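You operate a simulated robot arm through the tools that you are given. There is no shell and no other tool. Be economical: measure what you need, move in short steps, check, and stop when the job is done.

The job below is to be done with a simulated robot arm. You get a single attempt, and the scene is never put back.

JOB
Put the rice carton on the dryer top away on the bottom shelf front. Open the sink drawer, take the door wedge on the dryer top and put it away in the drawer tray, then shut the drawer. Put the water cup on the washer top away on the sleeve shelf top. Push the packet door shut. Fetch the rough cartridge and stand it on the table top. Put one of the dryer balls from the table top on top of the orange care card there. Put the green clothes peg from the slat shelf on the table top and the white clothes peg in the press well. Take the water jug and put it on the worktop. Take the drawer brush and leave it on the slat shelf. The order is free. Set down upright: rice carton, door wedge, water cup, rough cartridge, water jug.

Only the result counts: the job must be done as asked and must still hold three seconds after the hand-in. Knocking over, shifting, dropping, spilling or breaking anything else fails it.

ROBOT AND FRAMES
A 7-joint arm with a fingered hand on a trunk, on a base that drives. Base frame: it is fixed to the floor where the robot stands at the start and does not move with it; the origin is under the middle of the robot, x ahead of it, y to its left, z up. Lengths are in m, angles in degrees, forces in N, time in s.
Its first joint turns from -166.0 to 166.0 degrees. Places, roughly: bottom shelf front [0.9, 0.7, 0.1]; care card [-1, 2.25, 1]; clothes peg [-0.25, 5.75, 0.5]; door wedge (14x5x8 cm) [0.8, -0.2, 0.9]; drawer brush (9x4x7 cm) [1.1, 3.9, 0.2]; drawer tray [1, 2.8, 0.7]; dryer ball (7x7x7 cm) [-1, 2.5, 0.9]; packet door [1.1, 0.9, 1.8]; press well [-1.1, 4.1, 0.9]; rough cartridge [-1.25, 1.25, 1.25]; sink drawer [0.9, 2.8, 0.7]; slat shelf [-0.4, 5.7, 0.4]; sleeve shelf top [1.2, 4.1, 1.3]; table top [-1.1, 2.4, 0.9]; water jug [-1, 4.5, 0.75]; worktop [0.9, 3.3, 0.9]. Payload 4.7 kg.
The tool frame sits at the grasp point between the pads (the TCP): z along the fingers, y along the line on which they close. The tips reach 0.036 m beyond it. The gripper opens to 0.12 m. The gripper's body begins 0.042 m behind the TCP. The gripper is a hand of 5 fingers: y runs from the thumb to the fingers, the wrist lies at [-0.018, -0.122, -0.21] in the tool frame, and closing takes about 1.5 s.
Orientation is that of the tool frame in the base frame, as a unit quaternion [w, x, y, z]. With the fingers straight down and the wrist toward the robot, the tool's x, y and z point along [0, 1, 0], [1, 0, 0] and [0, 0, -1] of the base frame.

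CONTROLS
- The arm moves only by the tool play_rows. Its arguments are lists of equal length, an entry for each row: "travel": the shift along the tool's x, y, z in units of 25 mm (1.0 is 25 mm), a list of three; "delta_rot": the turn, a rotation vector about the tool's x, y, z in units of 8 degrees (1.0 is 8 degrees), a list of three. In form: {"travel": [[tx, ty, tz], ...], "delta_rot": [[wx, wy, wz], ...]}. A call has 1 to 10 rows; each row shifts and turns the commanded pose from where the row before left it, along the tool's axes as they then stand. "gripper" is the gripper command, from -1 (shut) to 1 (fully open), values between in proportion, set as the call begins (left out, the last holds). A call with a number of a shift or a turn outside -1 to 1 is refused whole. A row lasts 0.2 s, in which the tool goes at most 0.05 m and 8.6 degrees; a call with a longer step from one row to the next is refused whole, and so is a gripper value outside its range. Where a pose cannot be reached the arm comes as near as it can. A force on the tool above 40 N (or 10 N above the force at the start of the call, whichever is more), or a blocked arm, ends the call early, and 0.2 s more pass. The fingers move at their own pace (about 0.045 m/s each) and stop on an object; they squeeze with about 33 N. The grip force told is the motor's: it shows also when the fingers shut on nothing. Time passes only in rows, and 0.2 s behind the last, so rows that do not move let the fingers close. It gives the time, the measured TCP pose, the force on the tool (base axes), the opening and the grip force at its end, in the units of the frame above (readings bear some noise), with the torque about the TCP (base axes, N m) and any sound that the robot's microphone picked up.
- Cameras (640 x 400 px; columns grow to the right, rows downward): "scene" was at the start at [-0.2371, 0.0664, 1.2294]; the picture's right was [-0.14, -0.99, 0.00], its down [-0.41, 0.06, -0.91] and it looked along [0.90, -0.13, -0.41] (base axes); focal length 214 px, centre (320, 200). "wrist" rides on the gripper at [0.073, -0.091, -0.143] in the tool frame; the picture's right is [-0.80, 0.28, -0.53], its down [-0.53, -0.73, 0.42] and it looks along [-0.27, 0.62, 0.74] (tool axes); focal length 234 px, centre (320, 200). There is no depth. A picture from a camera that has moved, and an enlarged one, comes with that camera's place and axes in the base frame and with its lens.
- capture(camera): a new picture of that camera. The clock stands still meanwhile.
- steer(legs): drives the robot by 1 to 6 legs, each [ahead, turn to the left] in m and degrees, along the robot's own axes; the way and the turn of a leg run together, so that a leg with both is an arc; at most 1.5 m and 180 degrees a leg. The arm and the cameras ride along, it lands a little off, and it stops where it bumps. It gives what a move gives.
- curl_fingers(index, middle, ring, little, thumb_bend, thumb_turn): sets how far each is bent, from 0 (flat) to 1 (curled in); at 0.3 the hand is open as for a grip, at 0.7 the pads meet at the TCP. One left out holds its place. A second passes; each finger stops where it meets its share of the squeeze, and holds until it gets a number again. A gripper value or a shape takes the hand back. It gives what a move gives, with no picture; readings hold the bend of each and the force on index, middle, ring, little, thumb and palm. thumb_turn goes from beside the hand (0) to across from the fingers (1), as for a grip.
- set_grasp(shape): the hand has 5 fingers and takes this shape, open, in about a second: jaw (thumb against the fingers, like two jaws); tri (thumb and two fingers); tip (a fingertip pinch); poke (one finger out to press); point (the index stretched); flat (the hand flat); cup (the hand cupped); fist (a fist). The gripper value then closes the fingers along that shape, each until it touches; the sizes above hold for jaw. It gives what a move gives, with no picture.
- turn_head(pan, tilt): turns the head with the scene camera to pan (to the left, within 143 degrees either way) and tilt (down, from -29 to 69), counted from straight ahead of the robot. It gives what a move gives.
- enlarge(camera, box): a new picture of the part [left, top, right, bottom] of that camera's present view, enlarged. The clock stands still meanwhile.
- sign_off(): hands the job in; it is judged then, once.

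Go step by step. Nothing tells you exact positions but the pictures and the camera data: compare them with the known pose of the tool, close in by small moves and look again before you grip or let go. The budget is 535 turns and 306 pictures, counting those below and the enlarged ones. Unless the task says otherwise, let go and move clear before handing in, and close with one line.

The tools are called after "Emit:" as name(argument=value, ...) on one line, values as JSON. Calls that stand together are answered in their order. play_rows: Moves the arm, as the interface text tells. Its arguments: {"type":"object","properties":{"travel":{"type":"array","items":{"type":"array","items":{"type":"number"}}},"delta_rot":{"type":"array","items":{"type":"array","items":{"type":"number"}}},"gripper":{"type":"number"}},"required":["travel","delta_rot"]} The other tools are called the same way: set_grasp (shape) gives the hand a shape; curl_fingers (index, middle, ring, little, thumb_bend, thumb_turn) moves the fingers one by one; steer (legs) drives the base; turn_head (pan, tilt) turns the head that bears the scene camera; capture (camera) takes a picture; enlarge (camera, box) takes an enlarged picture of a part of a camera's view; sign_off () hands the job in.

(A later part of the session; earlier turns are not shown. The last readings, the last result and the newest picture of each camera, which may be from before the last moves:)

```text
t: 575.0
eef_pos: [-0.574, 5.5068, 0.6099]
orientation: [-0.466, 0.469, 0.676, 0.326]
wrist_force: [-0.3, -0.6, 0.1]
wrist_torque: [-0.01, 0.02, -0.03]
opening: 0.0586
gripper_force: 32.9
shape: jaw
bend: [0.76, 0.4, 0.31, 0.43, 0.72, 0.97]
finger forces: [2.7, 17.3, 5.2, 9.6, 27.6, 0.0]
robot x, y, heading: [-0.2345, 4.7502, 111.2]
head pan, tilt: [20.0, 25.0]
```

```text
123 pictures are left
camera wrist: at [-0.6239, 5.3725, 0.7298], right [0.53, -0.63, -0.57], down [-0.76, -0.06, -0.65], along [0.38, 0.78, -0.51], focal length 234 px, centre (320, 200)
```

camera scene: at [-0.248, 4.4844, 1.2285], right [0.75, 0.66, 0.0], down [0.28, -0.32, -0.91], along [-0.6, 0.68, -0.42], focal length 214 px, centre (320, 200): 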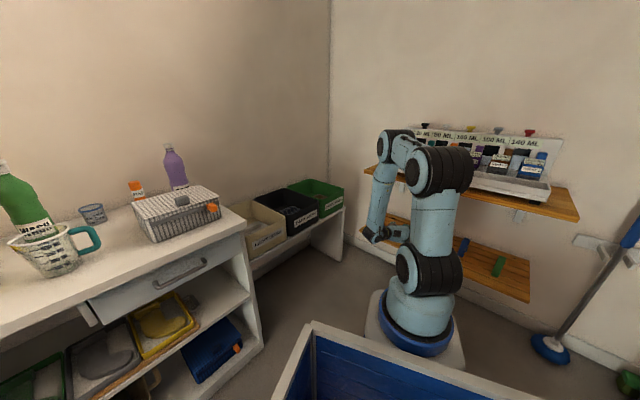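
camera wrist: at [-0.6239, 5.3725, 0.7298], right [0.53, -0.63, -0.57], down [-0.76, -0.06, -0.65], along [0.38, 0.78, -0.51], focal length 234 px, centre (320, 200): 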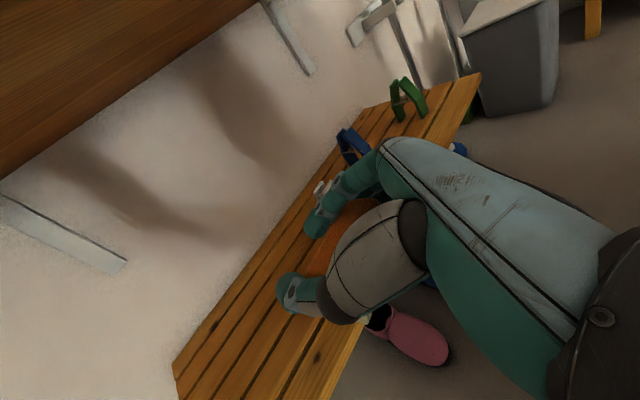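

Emit:
play_rows(travel=[[-0.08, -0.06, 1], [-0.08, -0.06, 1], [-0.08, -0.06, 1], [-0.08, -0.06, 1], [-0.08, -0.06, 1]], delta_rot=[[0, 0, 0], [0, 0, 0], [0, 0, 0], [0, 0, 0], [0, 0, 0]])

Emit:
capture(camera="wrist")

Emit:
capture(camera="scene")

```text
t: 576.2
eef_pos: [-0.6233, 5.6098, 0.5568]
orientation: [-0.466, 0.468, 0.676, 0.326]
wrist_force: [-0.3, 0.3, -0.8]
wrist_torque: [0.01, 0.0, -0.01]
opening: 0.0585
gripper_force: 33.0
shape: jaw
bend: [0.76, 0.4, 0.31, 0.43, 0.72, 0.97]
finger forces: [2.8, 17.3, 5.1, 9.6, 27.3, 0.0]
robot x, y, heading: [-0.2322, 4.7508, 111.5]
head pan, tilt: [20.0, 25.0]
```

```text
122 pictures are left
camera wrist: at [-0.6711, 5.4754, 0.6761], right [0.53, -0.63, -0.57], down [-0.76, -0.06, -0.65], along [0.38, 0.78, -0.51], focal length 234 px, centre (320, 200)
```

wrist: 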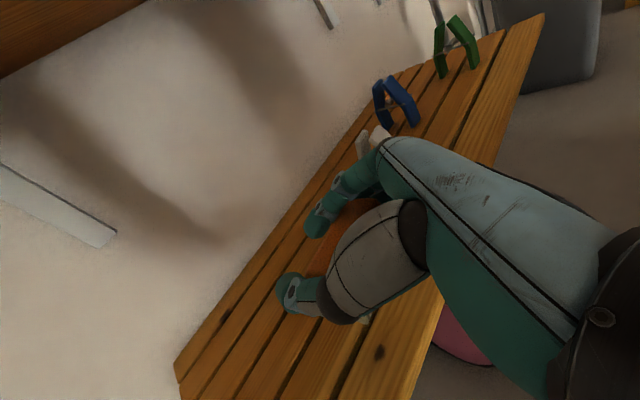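

```text
121 pictures are left
camera scene: at [-0.248, 4.4843, 1.2286], right [0.75, 0.66, 0.0], down [0.28, -0.32, -0.91], along [-0.6, 0.68, -0.42], focal length 214 px, centre (320, 200)
```

scene: 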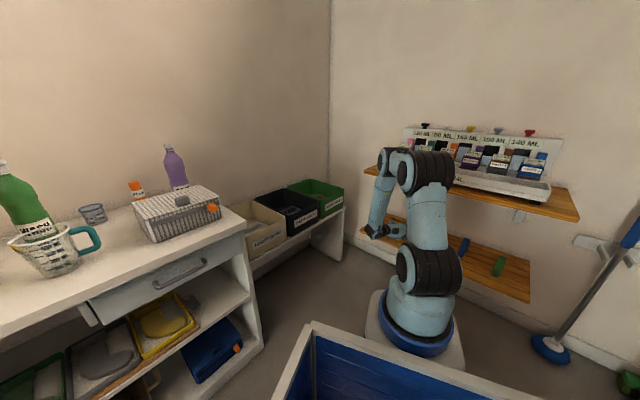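

Emit:
play_rows(travel=[[-0.45, 0, 0.7], [-0.5, 0, 0.6], [-0.2, 0, 0.08]], delta_rot=[[0, 0, 0], [0, 0, 0], [0, 0, 0]])

Emit:
play_rows(travel=[[-0.2, 0, 0.08]], delta_rot=[[0, 0, 0]])

Emit:
play_rows(travel=[[-0.2, 0, 0.08]], delta_rot=[[0, 0, 0]])

Emit:
capture(camera="wrist")

```text
t: 577.0
eef_pos: [-0.6304, 5.6305, 0.5175]
orientation: [-0.467, 0.468, 0.676, 0.326]
wrist_force: [-0.4, 0.0, -0.8]
wrist_torque: [0.04, -0.03, 0.04]
opening: 0.0586
gripper_force: 33.0
shape: jaw
bend: [0.76, 0.4, 0.31, 0.43, 0.72, 0.97]
finger forces: [2.8, 17.4, 5.4, 9.7, 27.4, 0.0]
robot x, y, heading: [-0.2312, 4.7492, 111.5]
head pan, tilt: [20.0, 25.0]
```

```text
t: 577.4
eef_pos: [-0.6296, 5.6308, 0.5129]
orientation: [-0.466, 0.468, 0.676, 0.327]
wrist_force: [0.1, 0.7, -1.1]
wrist_torque: [-0.03, 0.04, 0.01]
opening: 0.0584
gripper_force: 33.2
shape: jaw
bend: [0.76, 0.4, 0.31, 0.43, 0.72, 0.97]
finger forces: [2.7, 17.4, 5.2, 9.7, 27.3, 0.0]
robot x, y, heading: [-0.2332, 4.7553, 111.6]
head pan, tilt: [20.0, 25.0]
```

```text
t: 577.8
eef_pos: [-0.6301, 5.6307, 0.5087]
orientation: [-0.468, 0.468, 0.675, 0.326]
wrist_force: [-0.7, -0.9, 6.3]
wrist_torque: [-0.11, -0.27, -0.09]
opening: 0.0586
gripper_force: 33.0
shape: jaw
bend: [0.76, 0.4, 0.31, 0.42, 0.72, 0.97]
finger forces: [4.8, 18.0, 5.0, 10.6, 28.2, 0.0]
robot x, y, heading: [-0.2369, 4.7531, 111.5]
head pan, tilt: [20.0, 25.0]
```

```text
120 pictures are left
camera wrist: at [-0.6786, 5.4978, 0.6274], right [0.53, -0.63, -0.57], down [-0.76, -0.06, -0.65], along [0.38, 0.78, -0.5], focal length 234 px, centre (320, 200)
```

wrist: 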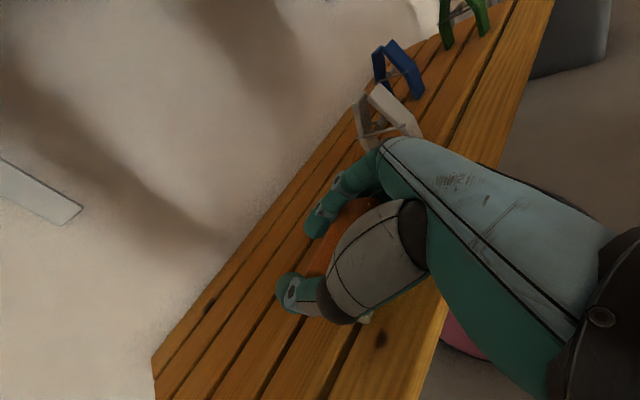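

Emit:
play_rows(travel=[[-0.08, 0, 0.03], [0, 0, 0], [0, 0, 0], [0, 0, 0], [0, 0, 0], [0, 0, 0], [0, 0, 0]], delta_rot=[[0, 0, 0], [0, 0, 0], [0, 0, 0], [0, 0, 0], [0, 0, 0], [0, 0, 0], [0, 0, 0]], gripper=0.8)

Emit:
play_rows(travel=[[0.2, 0, -0.6], [0.25, 0, -0.8], [0.25, 0, -0.9], [0.25, 0, -0.9], [0.25, 0, -0.9], [0.25, 0, -0.9]], delta_rot=[[0, 0, 0], [0, 0, 0], [0, 0, 0], [0, 0, 0], [0, 0, 0], [0, 0, 0]])

Emit:
capture(camera="wrist")

```text
t: 579.4
eef_pos: [-0.6292, 5.6318, 0.5052]
orientation: [-0.467, 0.469, 0.675, 0.326]
wrist_force: [-0.1, 0.7, 0.6]
wrist_torque: [0.02, 0.03, 0.01]
opening: 0.1078
gripper_force: 0.1
shape: jaw
bend: [0.27, 0.32, 0.31, 0.31, 0.41, 0.98]
finger forces: [0.0, 0.1, 0.0, 0.3, 0.0, 0.1]
robot x, y, heading: [-0.2394, 4.7512, 111.2]
head pan, tilt: [20.0, 25.0]
```

```text
t: 580.8
eef_pos: [-0.5927, 5.532, 0.583]
orientation: [-0.466, 0.469, 0.675, 0.327]
wrist_force: [1.1, -0.9, 0.1]
wrist_torque: [0.01, 0.01, -0.01]
opening: 0.1078
gripper_force: 0.0
shape: jaw
bend: [0.27, 0.32, 0.31, 0.31, 0.41, 0.98]
finger forces: [0.1, 0.1, 0.1, 0.1, 0.0, 0.0]
robot x, y, heading: [-0.2341, 4.7524, 111.4]
head pan, tilt: [20.0, 25.0]
```

```text
119 pictures are left
camera wrist: at [-0.6409, 5.3991, 0.7022], right [0.53, -0.63, -0.57], down [-0.76, -0.06, -0.65], along [0.38, 0.78, -0.51], focal length 234 px, centre (320, 200)
```

wrist: 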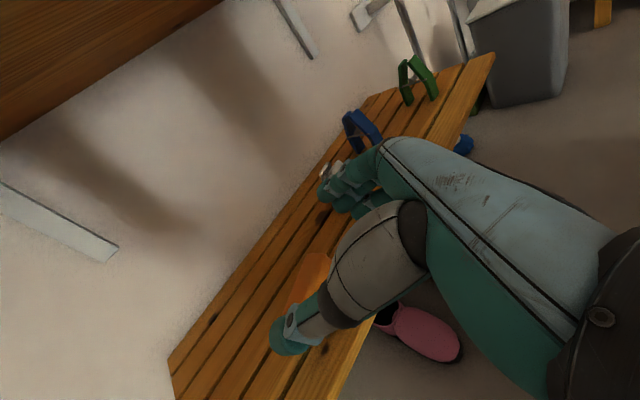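

Emit:
steer(legs=[[-0.15, 0]])

Emit:
enlarge(camera="wrist", box=[240, 40, 460, 300])

Emit:
turn_head(pan=-8, tilt=30)

Emit:
capture(camera="scene")

```text
t: 582.2
eef_pos: [-0.533, 5.3924, 0.5819]
orientation: [-0.466, 0.47, 0.675, 0.327]
wrist_force: [-0.5, 0.3, -0.6]
wrist_torque: [-0.03, -0.03, -0.02]
opening: 0.1078
gripper_force: 0.1
shape: jaw
bend: [0.27, 0.32, 0.31, 0.31, 0.41, 0.98]
finger forces: [0.0, 0.0, 0.0, 0.0, 0.1, 0.1]
robot x, y, heading: [-0.1791, 4.61, 111.3]
head pan, tilt: [20.0, 25.0]
```

```text
1.54 times, centred on (350, 170) of wrist
camera zoom: at [-0.5826, 5.2579, 0.7021], right [0.53, -0.63, -0.57], down [-0.76, -0.05, -0.65], along [0.38, 0.77, -0.51], focal length 360 px, centre (274, 246)
```

zoom: 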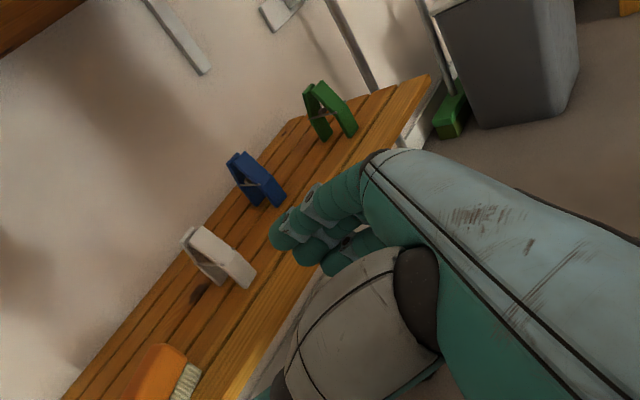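

```text
t: 583.1
eef_pos: [-0.5341, 5.3902, 0.5826]
orientation: [-0.466, 0.47, 0.674, 0.327]
wrist_force: [-0.4, -0.7, 0.6]
wrist_torque: [0.04, -0.03, 0.0]
opening: 0.1078
gripper_force: 0.0
shape: jaw
bend: [0.27, 0.32, 0.31, 0.31, 0.41, 0.98]
finger forces: [0.1, 0.0, 0.0, 0.0, 0.0, 0.0]
robot x, y, heading: [-0.1786, 4.6088, 111.4]
head pan, tilt: [-8.0, 30.0]
```

```text
117 pictures are left
camera scene: at [-0.1532, 4.3604, 1.2206], right [0.97, 0.23, 0.0], down [0.12, -0.49, -0.87], along [-0.2, 0.84, -0.5], focal length 214 px, centre (320, 200)
```

scene: 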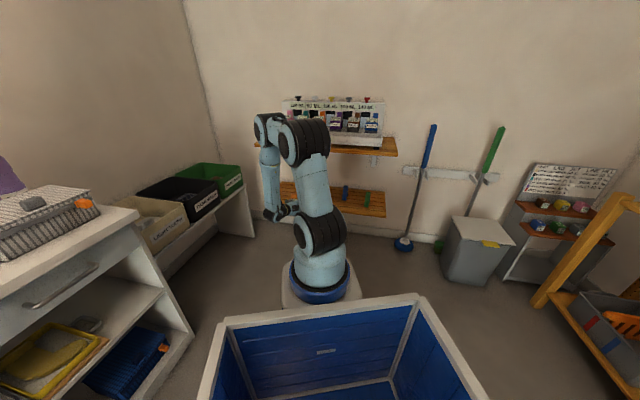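

The pegs stand like little A-frames with their narrow width along x; white is at about (−0.443, 5.70). I align the hand for the white peg.

Emit:
steer(legs=[[0, -8], [0.12, 0]])

Emit:
play_rows(travel=[[0, 0, 0], [0, 0, 0]], delta_rot=[[0, 0, 0], [0, 0, 0]], gripper=0.3)

Emit:
capture(camera="wrist")

```text
t: 585.0
eef_pos: [-0.4512, 5.543, 0.5824]
orientation: [-0.443, 0.515, 0.641, 0.358]
wrist_force: [-0.6, 0.0, -0.5]
wrist_torque: [0.02, -0.01, 0.0]
opening: 0.108
gripper_force: 0.0
shape: jaw
bend: [0.27, 0.32, 0.31, 0.31, 0.41, 0.98]
finger forces: [0.0, 0.0, 0.0, 0.1, 0.1, 0.0]
robot x, y, heading: [-0.2055, 4.7228, 103.8]
head pan, tilt: [-8.0, 30.0]
```

```text
t: 585.6
eef_pos: [-0.4515, 5.5444, 0.5833]
orientation: [-0.443, 0.515, 0.641, 0.358]
wrist_force: [0.0, -0.2, 0.3]
wrist_torque: [-0.02, -0.03, 0.01]
opening: 0.0785
gripper_force: 0.0
shape: jaw
bend: [0.27, 0.39, 0.36, 0.36, 0.63, 1.0]
finger forces: [0.1, 0.1, 0.0, 0.1, 0.1, 0.0]
robot x, y, heading: [-0.2055, 4.7194, 103.4]
head pan, tilt: [-8.0, 30.0]
```

```text
116 pictures are left
camera wrist: at [-0.5178, 5.4181, 0.7021], right [0.44, -0.7, -0.57], down [-0.76, 0.05, -0.65], along [0.48, 0.72, -0.51], focal length 234 px, centre (320, 200)
```

wrist: 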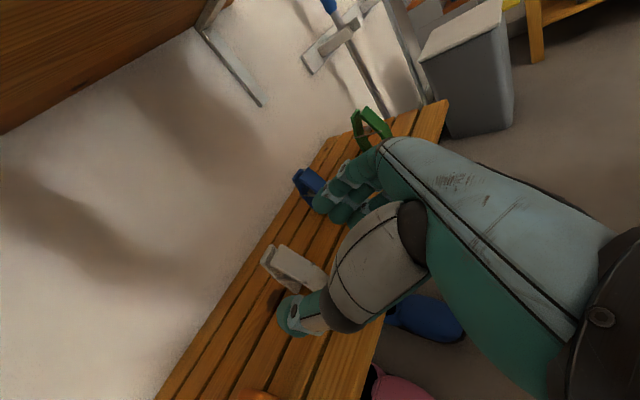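

Emit:
play_rows(travel=[[-0.16, 0.25, 1], [-0.16, 0.25, 1], [-0.16, 0.25, 1], [-0.16, 0.25, 1]], delta_rot=[[0, 0, 0], [0, 0, 0], [0, 0, 0], [0, 0, 0]])

Emit:
capture(camera="wrist")

Emit:
enlarge(camera="scene", box=[220, 80, 420, 260])

```text
t: 586.6
eef_pos: [-0.4458, 5.6368, 0.5324]
orientation: [-0.443, 0.515, 0.641, 0.358]
wrist_force: [-1.1, -0.6, -0.2]
wrist_torque: [0.02, 0.0, -0.01]
opening: 0.0784
gripper_force: 0.0
shape: jaw
bend: [0.27, 0.39, 0.36, 0.36, 0.63, 1.0]
finger forces: [0.0, 0.1, 0.1, 0.0, 0.0, 0.0]
robot x, y, heading: [-0.2047, 4.7176, 103.4]
head pan, tilt: [-8.0, 30.0]
```

```text
115 pictures are left
camera wrist: at [-0.5132, 5.5096, 0.6527], right [0.44, -0.7, -0.57], down [-0.76, 0.05, -0.65], along [0.48, 0.72, -0.51], focal length 234 px, centre (320, 200)
```

wrist: 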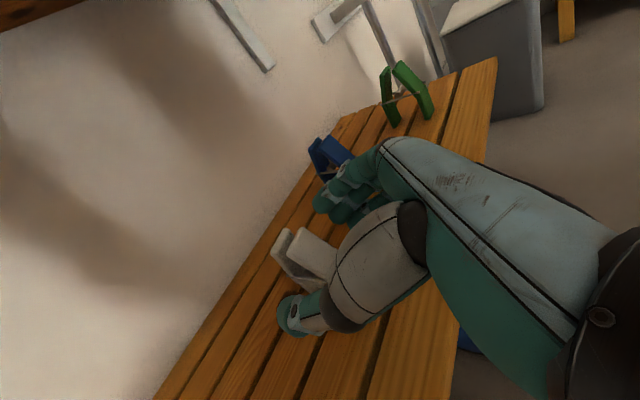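

```text
2.22 times, centred on (320, 170) of scene
camera zoom: at [-0.2136, 4.4708, 1.2206], right [1.0, 0.1, 0.0], down [0.05, -0.5, -0.87], along [-0.08, 0.86, -0.5], focal length 477 px, centre (320, 267)
```

zoom: 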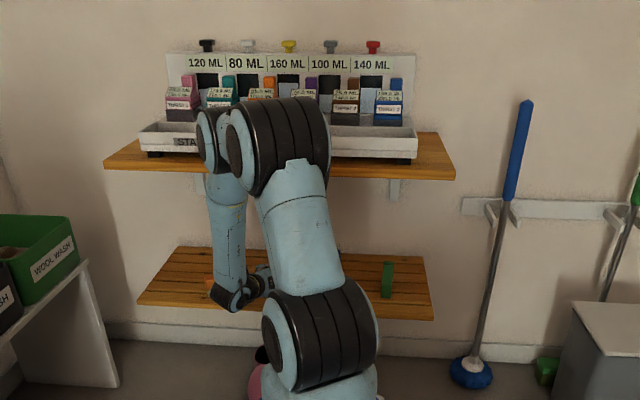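

Emit:
play_rows(travel=[[-0.2, 0.2, 0.9], [-0.3, 0.1, 0.5]], delta_rot=[[0, 0, 0], [0, 0, 0]])

Emit:
capture(camera="wrist")

```text
t: 587.2
eef_pos: [-0.4452, 5.6651, 0.5089]
orientation: [-0.443, 0.515, 0.64, 0.358]
wrist_force: [-0.5, 1.3, 0.6]
wrist_torque: [-0.03, 0.02, 0.0]
opening: 0.0782
gripper_force: 0.0
shape: jaw
bend: [0.27, 0.39, 0.36, 0.36, 0.63, 1.0]
finger forces: [0.0, 0.0, 0.0, 0.0, 0.0, 0.0]
robot x, y, heading: [-0.2109, 4.7208, 103.7]
head pan, tilt: [-8.0, 30.0]
```

```text
113 pictures are left
camera wrist: at [-0.5118, 5.5389, 0.6274], right [0.44, -0.7, -0.57], down [-0.76, 0.05, -0.65], along [0.48, 0.72, -0.51], focal length 234 px, centre (320, 200)
```

wrist: 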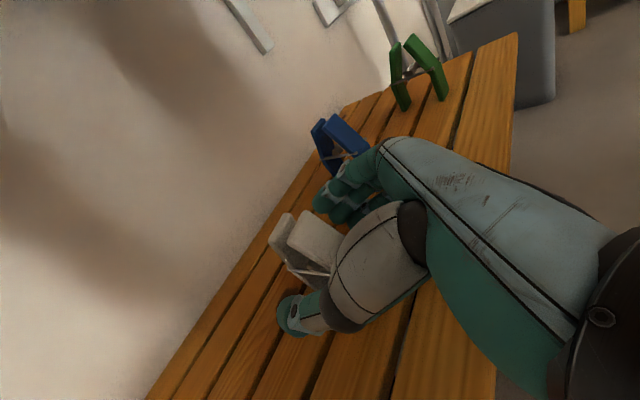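

Emit:
play_rows(travel=[[0, 0, 0], [0, 0, 0], [0, 0, 0], [0, 0, 0], [0, 0, 0], [0, 0, 0], [0, 0, 0], [0, 0, 0]], delta_rot=[[0, 0, 0], [0, 0, 0], [0, 0, 0], [0, 0, 0], [0, 0, 0], [0, 0, 0], [0, 0, 0], [0, 0, 0]], gripper=-1)

Emit:
play_rows(travel=[[0.7, 0, -0.26], [0.7, 0, -0.26]], delta_rot=[[0, 0, 0], [0, 0, 0]])

Emit:
capture(camera="wrist")

```text
t: 589.0
eef_pos: [-0.4452, 5.665, 0.5071]
orientation: [-0.443, 0.514, 0.641, 0.358]
wrist_force: [0.0, 0.5, -0.1]
wrist_torque: [0.0, 0.02, 0.0]
opening: 0.0263
gripper_force: 32.8
shape: jaw
bend: [0.73, 0.59, 0.63, 0.59, 0.75, 1.0]
finger forces: [18.0, 7.6, 0.0, 2.1, 28.8, 0.0]
robot x, y, heading: [-0.204, 4.7203, 103.5]
head pan, tilt: [-8.0, 30.0]
```

```text
t: 589.6
eef_pos: [-0.4435, 5.6664, 0.5453]
orientation: [-0.443, 0.515, 0.641, 0.358]
wrist_force: [0.5, -0.8, -1.2]
wrist_torque: [0.0, 0.01, -0.01]
opening: 0.0268
gripper_force: 32.8
shape: jaw
bend: [0.73, 0.59, 0.63, 0.59, 0.75, 1.0]
finger forces: [18.1, 7.6, 0.0, 2.1, 28.8, 0.0]
robot x, y, heading: [-0.2077, 4.7205, 103.6]
head pan, tilt: [-8.0, 30.0]
```

```text
112 pictures are left
camera wrist: at [-0.511, 5.54, 0.6647], right [0.44, -0.7, -0.57], down [-0.76, 0.05, -0.65], along [0.48, 0.72, -0.51], focal length 234 px, centre (320, 200)
```

wrist: 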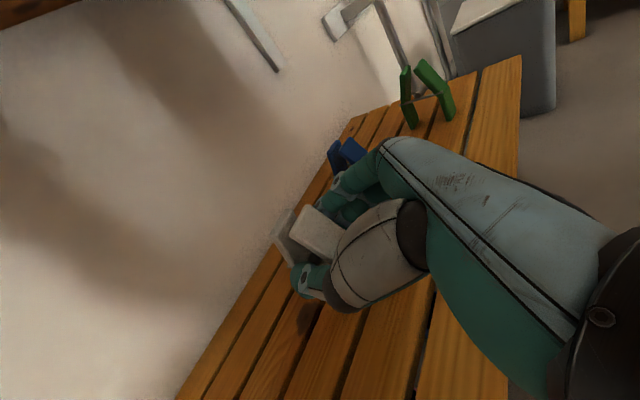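

White peg held. Withdraw and drive to the press.

Emit:
play_rows(travel=[[-0.3, 0, -0.95], [-0.3, 0, -0.95], [-0.3, 0, -0.95], [-0.3, 0, -0.95], [-0.3, 0, -0.95]], delta_rot=[[0, 0, 0], [0, 0, 0], [0, 0, 0], [0, 0, 0], [0, 0, 0]])

Emit:
steer(legs=[[-0.3, 0]])

Emit:
play_rows(travel=[[1, 0, -0.376], [1, 0, -0.376], [1, 0, -0.376], [1, 0, -0.376], [1, 0, -0.376], [1, 0, -0.376], [1, 0, -0.376], [1, 0, -0.376], [1, 0, -0.376], [1, 0, -0.376]], delta_rot=[[0, 0, 0], [0, 0, 0], [0, 0, 0], [0, 0, 0], [0, 0, 0], [0, 0, 0], [0, 0, 0], [0, 0, 0], [0, 0, 0], [0, 0, 0]])

Emit:
play_rows(travel=[[1, 0, -0.376], [1, 0, -0.376], [1, 0, -0.376], [1, 0, -0.376], [1, 0, -0.376], [1, 0, -0.376], [1, 0, -0.376], [1, 0, -0.376], [1, 0, -0.376], [1, 0, -0.376]], delta_rot=[[0, 0, 0], [0, 0, 0], [0, 0, 0], [0, 0, 0], [0, 0, 0], [0, 0, 0], [0, 0, 0], [0, 0, 0], [0, 0, 0], [0, 0, 0]])

```text
t: 590.8
eef_pos: [-0.4194, 5.5458, 0.5537]
orientation: [-0.443, 0.515, 0.64, 0.359]
wrist_force: [0.4, -0.5, -0.6]
wrist_torque: [-0.01, -0.01, -0.04]
opening: 0.0266
gripper_force: 33.0
shape: jaw
bend: [0.73, 0.59, 0.63, 0.59, 0.75, 1.0]
finger forces: [17.9, 7.6, 0.0, 2.1, 28.8, 0.0]
robot x, y, heading: [-0.204, 4.7231, 103.4]
head pan, tilt: [-8.0, 30.0]
```

```text
t: 592.8
eef_pos: [-0.3454, 5.2451, 0.5524]
orientation: [-0.441, 0.516, 0.641, 0.358]
wrist_force: [-0.2, -0.1, -0.6]
wrist_torque: [0.02, -0.03, -0.04]
opening: 0.0265
gripper_force: 33.3
shape: jaw
bend: [0.73, 0.59, 0.63, 0.59, 0.75, 1.0]
finger forces: [18.0, 7.7, 0.1, 2.1, 28.7, 0.0]
robot x, y, heading: [-0.1316, 4.4211, 103.4]
head pan, tilt: [-8.0, 30.0]
```

```text
t: 595.0
eef_pos: [-0.3455, 5.2447, 0.8189]
orientation: [-0.443, 0.515, 0.64, 0.358]
wrist_force: [-0.2, 1.3, 0.0]
wrist_torque: [0.01, -0.02, -0.03]
opening: 0.0265
gripper_force: 33.2
shape: jaw
bend: [0.73, 0.59, 0.63, 0.59, 0.75, 1.0]
finger forces: [18.1, 7.7, 0.1, 2.2, 28.6, 0.1]
robot x, y, heading: [-0.134, 4.4206, 103.2]
head pan, tilt: [-8.0, 30.0]
```

```text
t: 597.2
eef_pos: [-0.3457, 5.2431, 1.0862]
orientation: [-0.442, 0.516, 0.64, 0.358]
wrist_force: [0.2, 1.3, -0.8]
wrist_torque: [0.0, 0.01, 0.03]
opening: 0.0264
gripper_force: 33.0
shape: jaw
bend: [0.73, 0.59, 0.63, 0.59, 0.75, 1.0]
finger forces: [18.3, 7.9, 0.0, 2.3, 28.8, 0.0]
robot x, y, heading: [-0.1334, 4.4176, 103.3]
head pan, tilt: [-8.0, 30.0]
```

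Emit:
steer(legs=[[-0.3, 0], [0, 74]])

Emit:
turn_head(pan=0, tilt=25)

Emit:
capture(camera="wrist")

Emit:
capture(camera="scene")

```text
t: 602.5
eef_pos: [-0.9134, 4.1249, 1.0852]
orientation: [-0.569, 0.011, 0.822, 0.01]
wrist_force: [0.4, 0.3, -0.4]
wrist_torque: [-0.01, -0.02, 0.05]
opening: 0.0261
gripper_force: 32.9
shape: jaw
bend: [0.73, 0.59, 0.63, 0.59, 0.75, 1.0]
finger forces: [18.2, 7.9, 0.0, 2.3, 28.6, 0.0]
robot x, y, heading: [-0.0641, 4.1329, 179.1]
head pan, tilt: [-8.0, 30.0]
```

```text
t: 603.2
eef_pos: [-0.9133, 4.1238, 1.0856]
orientation: [-0.569, 0.011, 0.822, 0.01]
wrist_force: [-0.1, 0.6, -0.3]
wrist_torque: [0.01, 0.01, -0.02]
opening: 0.0264
gripper_force: 32.7
shape: jaw
bend: [0.73, 0.59, 0.63, 0.59, 0.75, 1.0]
finger forces: [18.3, 7.9, 0.1, 2.3, 28.7, 0.0]
robot x, y, heading: [-0.0646, 4.1321, 179.5]
head pan, tilt: [0.0, 25.0]
```

```text
111 pictures are left
camera wrist: at [-0.8077, 4.0294, 1.2049], right [0.78, 0.26, -0.57], down [-0.23, -0.72, -0.65], along [-0.58, 0.64, -0.51], focal length 234 px, centre (320, 200)
```

wrist: 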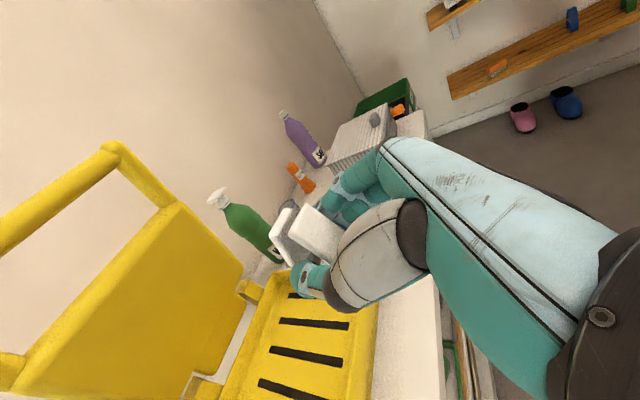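

```text
110 pictures are left
camera scene: at [0.1741, 4.0489, 1.2285], right [0.01, 1.0, 0.0], down [0.42, 0.0, -0.91], along [-0.91, 0.01, -0.42], focal length 214 px, centre (320, 200)
```

scene: 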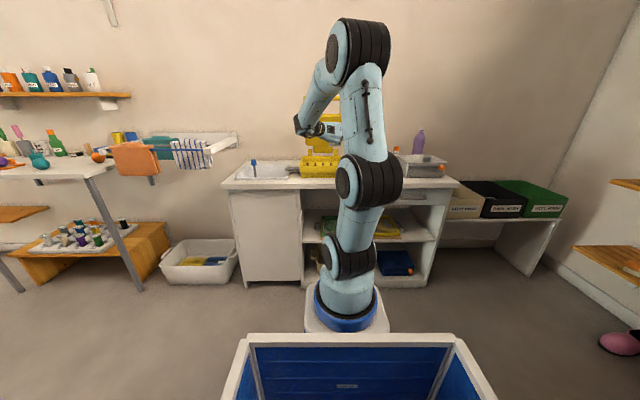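

Brush is visible on the slat shelf. Now I steepen the hand over the press well before lowering the white peg.

Emit:
play_rows(travel=[[0, 0, 0], [0, 0, 0], [0, 0, 0], [0, 0, 0], [0, 0, 0]], delta_rot=[[0, -1, 0], [0, -1, 0], [0, -1, 0], [0, -1, 0], [0, -1, 0]])

Emit:
capture(camera="wrist")

```text
t: 604.4
eef_pos: [-0.913, 4.1255, 1.0853]
orientation: [-0.254, 0.014, 0.967, 0.005]
wrist_force: [0.0, 0.0, -0.1]
wrist_torque: [0.0, -0.05, 0.03]
opening: 0.026
gripper_force: 33.1
shape: jaw
bend: [0.73, 0.59, 0.63, 0.59, 0.75, 1.0]
finger forces: [18.6, 8.1, 0.0, 2.5, 28.6, 0.0]
robot x, y, heading: [-0.0598, 4.1307, 179.7]
head pan, tilt: [0.0, 25.0]
```

```text
109 pictures are left
camera wrist: at [-0.9095, 4.0331, 1.2466], right [0.97, 0.25, 0.06], down [0.23, -0.74, -0.63], along [-0.11, 0.63, -0.77], focal length 234 px, centre (320, 200)
```

wrist: 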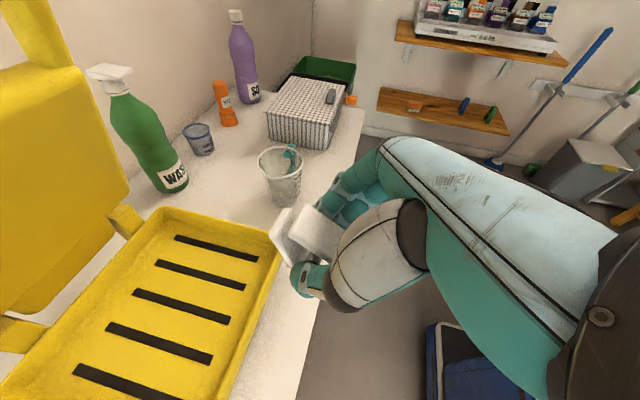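

The hand tips down fine, and the well with its slots is in view, centre about (−1.125, 4.10). Moving over it.

Emit:
steer(legs=[[0.12, 0]])

Emit:
play_rows(travel=[[0.87, -0.2, 0.49], [0.87, -0.2, 0.49], [0.87, -0.2, 0.49], [0, 0, 0]], delta_rot=[[0, 0, 0], [0, 0, 0], [0, 0, 0], [0, 0, 0]])

Emit:
capture(camera="wrist")

```text
t: 605.7
eef_pos: [-1.0382, 4.1296, 1.0849]
orientation: [-0.254, 0.016, 0.967, 0.005]
wrist_force: [0.0, -0.2, -1.0]
wrist_torque: [-0.03, 0.03, 0.01]
opening: 0.0261
gripper_force: 33.3
shape: jaw
bend: [0.73, 0.59, 0.63, 0.59, 0.75, 1.0]
finger forces: [18.5, 8.0, 0.0, 2.4, 28.6, 0.1]
robot x, y, heading: [-0.1882, 4.1337, 179.1]
head pan, tilt: [0.0, 25.0]
```

```text
t: 606.7
eef_pos: [-1.113, 4.1169, 1.0867]
orientation: [-0.253, 0.015, 0.967, 0.005]
wrist_force: [-0.2, -0.7, 0.2]
wrist_torque: [-0.04, 0.02, 0.01]
opening: 0.0264
gripper_force: 33.0
shape: jaw
bend: [0.73, 0.59, 0.63, 0.59, 0.75, 1.0]
finger forces: [18.4, 8.0, 0.1, 2.4, 28.6, 0.0]
robot x, y, heading: [-0.189, 4.1332, 179.2]
head pan, tilt: [0.0, 25.0]
```

```text
108 pictures are left
camera wrist: at [-1.1098, 4.024, 1.2474], right [0.97, 0.25, 0.06], down [0.23, -0.74, -0.63], along [-0.11, 0.63, -0.77], focal length 234 px, centre (320, 200)
```

wrist: 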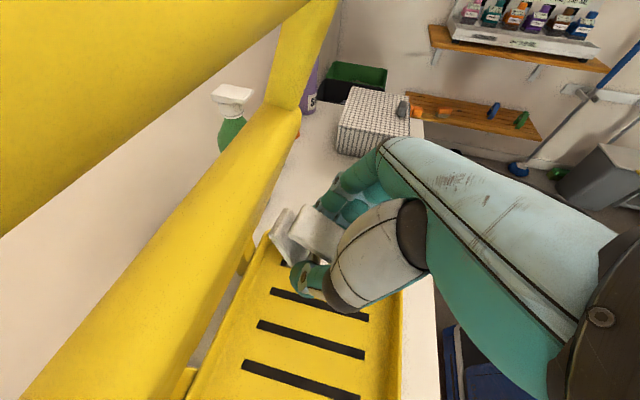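

Emit:
play_rows(travel=[[-0.36, 0, 0.95], [-0.49, 0, 0.87], [-0.49, 0, 0.87], [-0.49, 0, 0.87]], delta_rot=[[0, 0, 0], [0, 0, 0], [0, 0, 0], [0, 0, 0]])

Emit:
capture(camera="wrist")

Emit:
enlarge(camera="scene", box=[220, 80, 460, 240])

```text
t: 607.7
eef_pos: [-1.1164, 4.1163, 0.9854]
orientation: [-0.255, 0.015, 0.967, 0.005]
wrist_force: [-0.1, -1.1, 0.2]
wrist_torque: [-0.01, -0.03, 0.05]
opening: 0.026
gripper_force: 33.3
shape: jaw
bend: [0.73, 0.6, 0.63, 0.59, 0.75, 1.0]
finger forces: [18.7, 8.1, 0.0, 2.5, 28.7, 0.0]
robot x, y, heading: [-0.1891, 4.1303, 179.2]
head pan, tilt: [0.0, 25.0]
```

```text
107 pictures are left
camera wrist: at [-1.1125, 4.0241, 1.1468], right [0.97, 0.25, 0.06], down [0.23, -0.74, -0.63], along [-0.11, 0.63, -0.77], focal length 234 px, centre (320, 200)
```

wrist: 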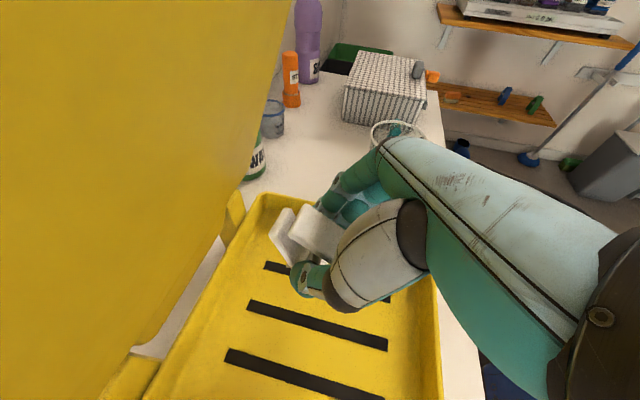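

```text
2.50 times, centred on (340, 160) of scene
camera zoom: at [0.0497, 4.0495, 1.2286], right [0.01, 1.0, 0.0], down [0.42, -0.01, -0.91], along [-0.91, 0.01, -0.42], focal length 536 px, centre (270, 300)
```

zoom: 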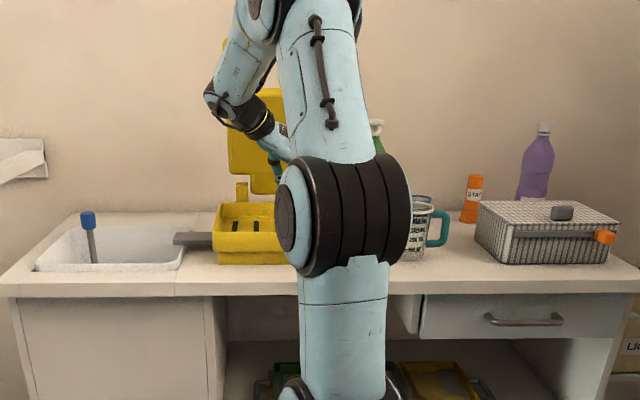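

Emit:
play_rows(travel=[[-0.49, 0, 0.87], [-0.4, 0, 0.7]], delta_rot=[[0, 0, 0], [0, 0, 0]])

Emit:
play_rows(travel=[[-0.2, 0, 0.35], [-0.2, 0, 0.35]], delta_rot=[[0, 0, 0], [0, 0, 0]])

Emit:
capture(camera="wrist")

```text
t: 608.3
eef_pos: [-1.1175, 4.1174, 0.9421]
orientation: [-0.257, 0.015, 0.966, 0.006]
wrist_force: [-2.7, 0.1, 13.2]
wrist_torque: [0.04, 0.19, 0.05]
opening: 0.0265
gripper_force: 32.8
shape: jaw
bend: [0.73, 0.61, 0.63, 0.71, 0.76, 1.0]
finger forces: [20.8, 5.7, 0.0, 2.9, 29.3, 0.0]
robot x, y, heading: [-0.1864, 4.1373, 179.7]
head pan, tilt: [0.0, 25.0]
```

```text
t: 608.9
eef_pos: [-1.1176, 4.1174, 0.9172]
orientation: [-0.253, 0.016, 0.967, 0.006]
wrist_force: [0.9, 0.1, 4.2]
wrist_torque: [-0.02, -0.16, -0.02]
opening: 0.025
gripper_force: 33.0
shape: jaw
bend: [0.73, 0.74, 0.63, 0.71, 0.79, 1.0]
finger forces: [23.3, 5.8, 0.0, 0.0, 23.6, 0.1]
robot x, y, heading: [-0.1878, 4.1329, 179.3]
head pan, tilt: [0.0, 25.0]
```

```text
105 pictures are left
camera wrist: at [-1.1136, 4.0252, 1.0791], right [0.97, 0.25, 0.06], down [0.23, -0.74, -0.63], along [-0.11, 0.63, -0.77], focal length 234 px, centre (320, 200)
```

wrist: 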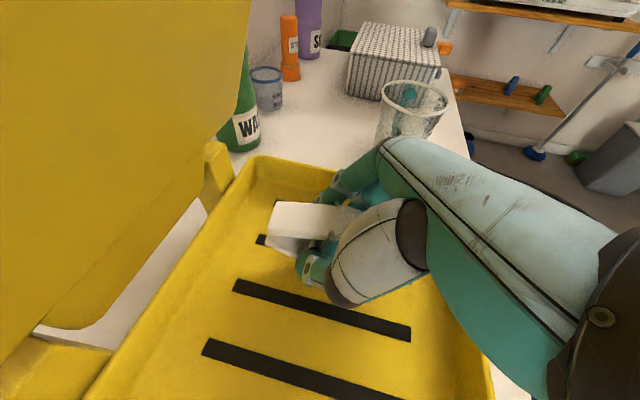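

The peg touches the well floor; releasing.

Emit:
play_rows(travel=[[0, 0, 0], [0, 0, 0], [0, 0, 0], [0, 0, 0], [0, 0, 0]], delta_rot=[[0, 0, 0], [0, 0, 0], [0, 0, 0], [0, 0, 0], [0, 0, 0]], gripper=0.4)

Emit:
play_rows(travel=[[0, 0, -0.8], [0.2, 0, -1], [0.2, 0, -1], [0.2, 0, -1], [0.2, 0, -1], [0.2, 0, -1], [0.2, 0, -1]], delta_rot=[[0, 0, 0], [0, 0, 0], [0, 0, 0], [0, 0, 0], [0, 0, 0], [0, 0, 0], [0, 0, 0]])

Emit:
capture(camera="wrist")

```text
t: 610.1
eef_pos: [-1.1185, 4.1168, 0.9173]
orientation: [-0.254, 0.016, 0.967, 0.006]
wrist_force: [-0.4, 0.8, 0.0]
wrist_torque: [0.03, 0.03, 0.0]
opening: 0.0833
gripper_force: 0.0
shape: jaw
bend: [0.27, 0.38, 0.35, 0.35, 0.6, 0.99]
finger forces: [0.1, 0.0, 0.0, 0.0, 0.0, 0.0]
robot x, y, heading: [-0.1915, 4.1343, 179.5]
head pan, tilt: [0.0, 25.0]
```

```text
t: 611.7
eef_pos: [-1.0574, 4.1142, 1.0809]
orientation: [-0.253, 0.017, 0.967, 0.006]
wrist_force: [0.9, 1.4, -0.2]
wrist_torque: [0.0, 0.01, 0.01]
opening: 0.0839
gripper_force: 0.2
shape: jaw
bend: [0.27, 0.37, 0.35, 0.35, 0.6, 0.99]
finger forces: [0.0, 0.0, 0.1, 0.1, 0.1, 0.1]
robot x, y, heading: [-0.1924, 4.1333, 179.5]
head pan, tilt: [0.0, 25.0]
```

```text
104 pictures are left
camera wrist: at [-1.0545, 4.0222, 1.2419], right [0.97, 0.25, 0.06], down [0.23, -0.74, -0.63], along [-0.11, 0.63, -0.77], focal length 234 px, centre (320, 200)
```

wrist: 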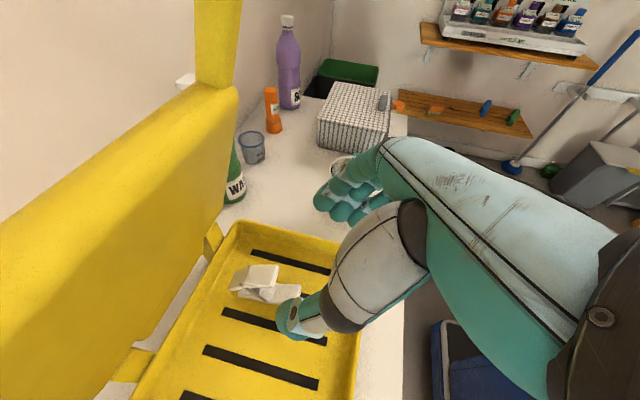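

The white peg lies in the well. Next the water jug, with its rim at about (−1.057, 4.369, 0.93) and handle toward +y. I back off and bring the hand vertical.

Emit:
steer(legs=[[-0.2, 0]])

Emit:
play_rows(travel=[[0, 0, -0.5], [0, 0, -0.5], [0, 0, -0.5], [0, 0, -0.5], [0, 0, 0], [0, 0, 0], [0, 0, 0], [0, 0, 0], [0, 0, 0], [0, 0, 0]], delta_rot=[[0, -0.92, 0], [0, -0.92, 0], [0, -0.92, 0], [0, -0.92, 0], [0, 0, -1], [0, 0, -1], [0, 0, -1], [0, 0, -1], [0, 0, -1], [0, 0, -1]], gripper=1)

Emit:
play_rows(travel=[[0, 0, 0], [0, 0, 0], [0, 0, 0], [0, 0, 0]], delta_rot=[[0, 0, -1], [0, 0, -1], [0, 0, -1], [0, 0, -1]])

Emit:
capture(camera="wrist")

Emit:
capture(camera="scene")

```text
t: 613.3
eef_pos: [-0.8617, 4.1095, 1.0811]
orientation: [-0.253, 0.012, 0.967, 0.005]
wrist_force: [1.1, -1.0, 0.4]
wrist_torque: [0.03, -0.01, 0.01]
opening: 0.0837
gripper_force: 0.2
shape: jaw
bend: [0.27, 0.37, 0.35, 0.35, 0.6, 0.99]
finger forces: [0.0, 0.1, 0.0, 0.1, 0.1, 0.1]
robot x, y, heading: [0.0042, 4.1297, 179.4]
head pan, tilt: [0.0, 25.0]
```

```text
t: 615.5
eef_pos: [-0.8481, 4.1081, 1.1291]
orientation: [0.001, -0.394, 0.919, 0.001]
wrist_force: [-0.4, 0.2, 0.0]
wrist_torque: [0.02, 0.01, 0.0]
opening: 0.1196
gripper_force: 0.1
shape: jaw
bend: [0.3, 0.3, 0.3, 0.3, 0.3, 0.98]
finger forces: [0.1, 0.1, 0.0, 0.1, 0.0, 0.0]
robot x, y, heading: [0.0096, 4.1319, 179.4]
head pan, tilt: [0.0, 25.0]
```

```text
t: 616.5
eef_pos: [-0.8449, 4.1075, 1.1272]
orientation: [0.001, -0.605, 0.796, 0.003]
wrist_force: [-0.2, -0.5, 0.4]
wrist_torque: [0.01, -0.03, -0.02]
opening: 0.1197
gripper_force: 0.0
shape: jaw
bend: [0.3, 0.3, 0.3, 0.3, 0.3, 0.98]
finger forces: [0.0, 0.0, 0.1, 0.1, 0.1, 0.1]
out of reach, approached as far as the arm can: row 4
robot x, y, heading: [0.006, 4.1254, 179.8]
head pan, tilt: [0.0, 25.0]
```

```text
103 pictures are left
camera wrist: at [-0.7772, 4.012, 1.2714], right [-0.05, 0.85, 0.53], down [0.85, 0.32, -0.42], along [-0.53, 0.43, -0.73], focal length 234 px, centre (320, 200)
```

wrist: 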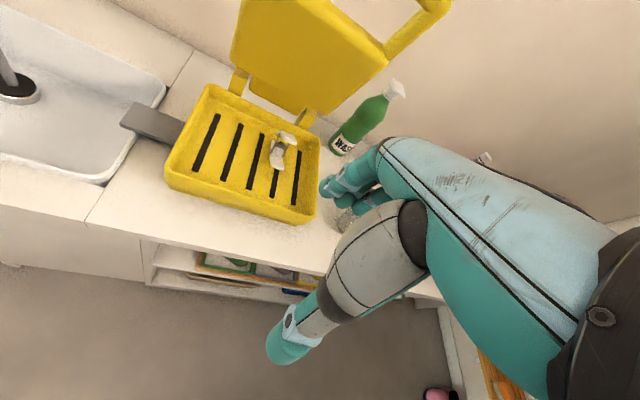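

```text
102 pictures are left
camera scene: at [0.2466, 4.0485, 1.2286], right [0.01, 1.0, 0.0], down [0.42, 0.0, -0.91], along [-0.91, 0.01, -0.42], focal length 214 px, centre (320, 200)
```

scene: 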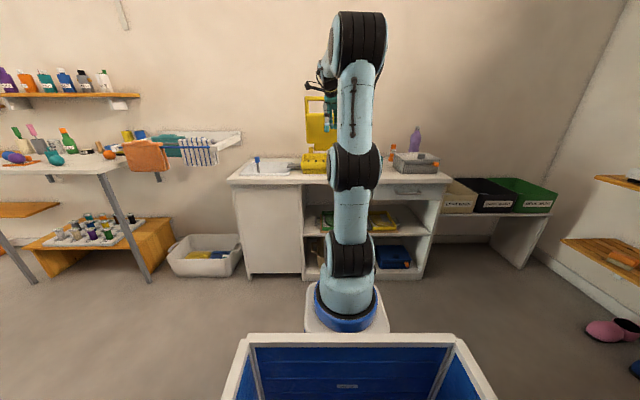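

Emit:
steer(legs=[[0, -13], [0.2, 0]])

Emit:
capture(camera="wrist")

```text
t: 618.9
eef_pos: [-1.028, 4.3441, 1.1272]
orientation: [0.003, -0.512, 0.859, 0.002]
wrist_force: [0.1, -0.2, -0.7]
wrist_torque: [0.01, 0.02, -0.02]
opening: 0.1197
gripper_force: 0.1
shape: jaw
bend: [0.3, 0.3, 0.3, 0.3, 0.3, 0.98]
finger forces: [0.0, 0.1, 0.0, 0.0, 0.0, 0.0]
robot x, y, heading: [-0.1896, 4.1751, 167.0]
head pan, tilt: [0.0, 25.0]
```

```text
101 pictures are left
camera wrist: at [-0.9818, 4.2361, 1.2711], right [0.14, 0.84, 0.53], down [0.9, 0.12, -0.42], along [-0.42, 0.53, -0.74], focal length 234 px, centre (320, 200)
```

wrist: 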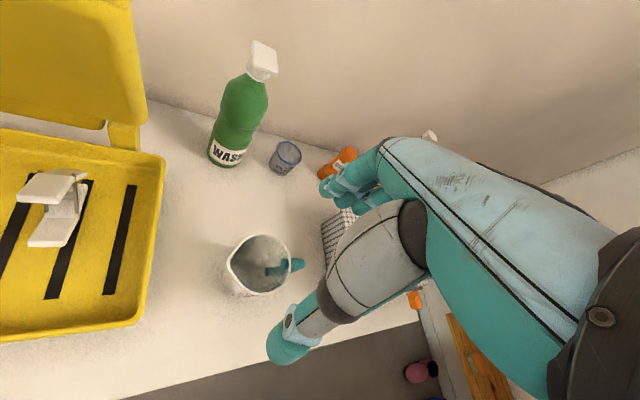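

Emit:
play_rows(travel=[[0.1, 0.55, 0], [0.1, 0.55, 0], [0, 0, 0], [0, 0, 1], [0, 0, 1], [0, 0, 1]], delta_rot=[[0, 0, -0.9], [0, 0, -0.9], [0, 0, 0], [0, 0, 0], [0, 0, 0], [0, 0, 0]])

Emit:
capture(camera="wrist")

```text
t: 620.3
eef_pos: [-1.0263, 4.3436, 1.0524]
orientation: [0.001, -0.511, 0.86, 0.001]
wrist_force: [0.6, 0.3, 0.1]
wrist_torque: [0.01, 0.03, 0.0]
opening: 0.1198
gripper_force: 0.0
shape: jaw
bend: [0.3, 0.3, 0.3, 0.3, 0.3, 0.98]
finger forces: [0.0, 0.1, 0.0, 0.0, 0.0, 0.0]
out of reach, approached as far as the arm can: row 1, 2
robot x, y, heading: [-0.1853, 4.1769, 166.7]
head pan, tilt: [0.0, 25.0]
```

```text
100 pictures are left
camera wrist: at [-0.9815, 4.235, 1.1978], right [0.14, 0.84, 0.53], down [0.9, 0.12, -0.42], along [-0.42, 0.53, -0.73], focal length 234 px, centre (320, 200)
```

wrist: 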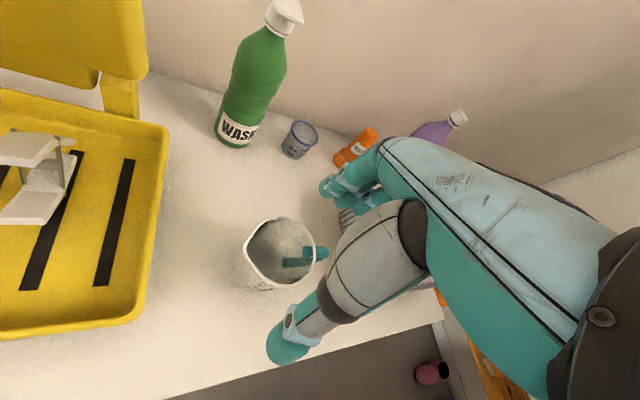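

Emit:
play_rows(travel=[[0.1, 0.55, 0.3], [0.1, 0.58, 0.3], [0, 0, 1]], delta_rot=[[0, 0, 0], [0, 0, 0], [0, 0, 0]])

Emit:
capture(camera="wrist")

```text
t: 621.1
eef_pos: [-1.0534, 4.3541, 1.0145]
orientation: [0.001, -0.511, 0.859, 0.002]
wrist_force: [1.1, 0.7, 1.1]
wrist_torque: [0.02, 0.0, -0.01]
opening: 0.1194
gripper_force: 0.0
shape: jaw
bend: [0.3, 0.3, 0.3, 0.3, 0.3, 0.98]
finger forces: [0.1, 0.0, 0.0, 0.0, 0.0, 0.1]
robot x, y, heading: [-0.1896, 4.1774, 166.6]
head pan, tilt: [0.0, 25.0]
```

```text
99 pictures are left
camera wrist: at [-1.0084, 4.2458, 1.1585], right [0.14, 0.84, 0.53], down [0.9, 0.12, -0.42], along [-0.42, 0.53, -0.73], focal length 234 px, centre (320, 200)
```

wrist: 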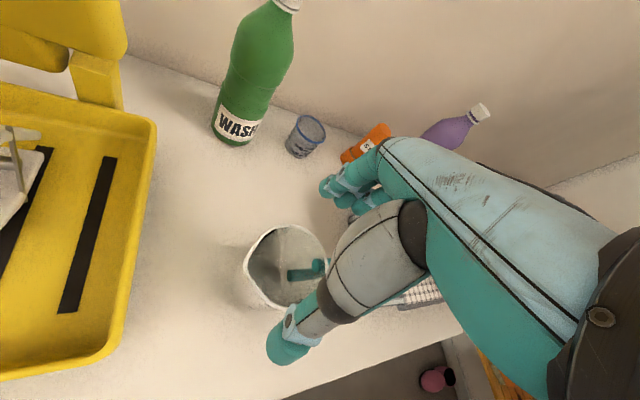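

Emit:
play_rows(travel=[[0, 0, 1], [0, 0, 1], [0, 0, 0.8]], delta_rot=[[0, 0, 0], [0, 0, 0], [0, 0, 0]])

Emit:
capture(camera="wrist")

```text
t: 621.9
eef_pos: [-1.052, 4.3544, 0.9435]
orientation: [0.001, -0.512, 0.859, 0.002]
wrist_force: [-0.3, -0.4, 0.7]
wrist_torque: [0.03, 0.02, -0.01]
opening: 0.1194
gripper_force: 0.0
shape: jaw
bend: [0.3, 0.3, 0.3, 0.3, 0.3, 0.98]
finger forces: [0.0, 0.0, 0.1, 0.1, 0.0, 0.0]
robot x, y, heading: [-0.192, 4.1764, 166.7]
head pan, tilt: [0.0, 25.0]
```

```text
98 pictures are left
camera wrist: at [-1.0065, 4.2461, 1.0875], right [0.14, 0.84, 0.53], down [0.9, 0.12, -0.42], along [-0.42, 0.53, -0.73], focal length 234 px, centre (320, 200)
```

wrist: 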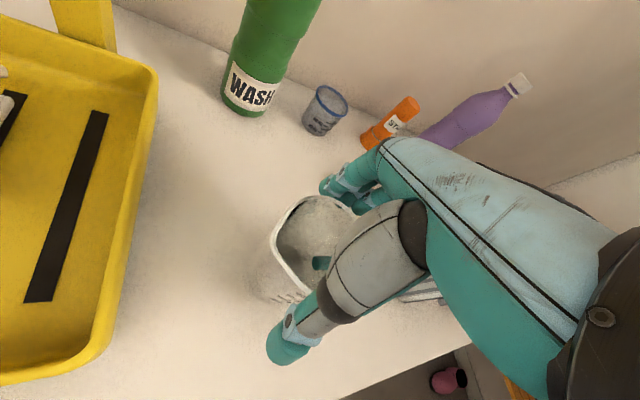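

Emit:
play_rows(travel=[[0, 0, 0.8], [0, 0, 0.8], [0, 0, 0.6]], delta_rot=[[0, 0, 0], [0, 0, 0], [0, 0, 0]])

Emit:
capture(camera="wrist")

```text
t: 622.7
eef_pos: [-1.0514, 4.3531, 0.8868]
orientation: [0.001, -0.511, 0.859, 0.002]
wrist_force: [-1.6, -1.4, 11.2]
wrist_torque: [0.02, -0.03, -0.07]
opening: 0.1199
gripper_force: 0.0
shape: jaw
bend: [0.29, 0.3, 0.3, 0.3, 0.3, 0.97]
finger forces: [6.5, 0.1, 0.1, 0.4, 7.0, 0.1]
robot x, y, heading: [-0.1855, 4.1802, 166.6]
head pan, tilt: [0.0, 25.0]
```

```text
97 pictures are left
camera wrist: at [-1.0065, 4.2454, 1.0315], right [0.14, 0.84, 0.53], down [0.9, 0.12, -0.42], along [-0.42, 0.53, -0.73], focal length 234 px, centre (320, 200)
```

wrist: 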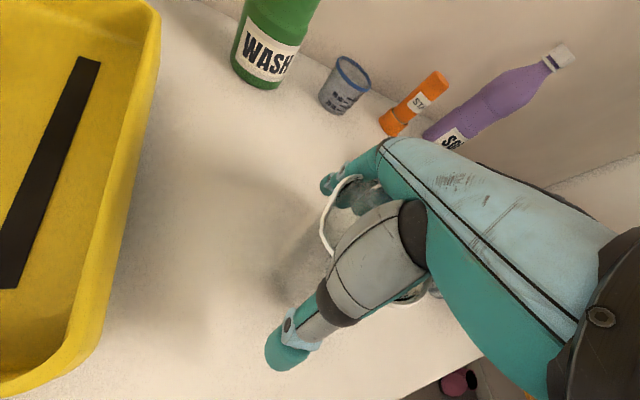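

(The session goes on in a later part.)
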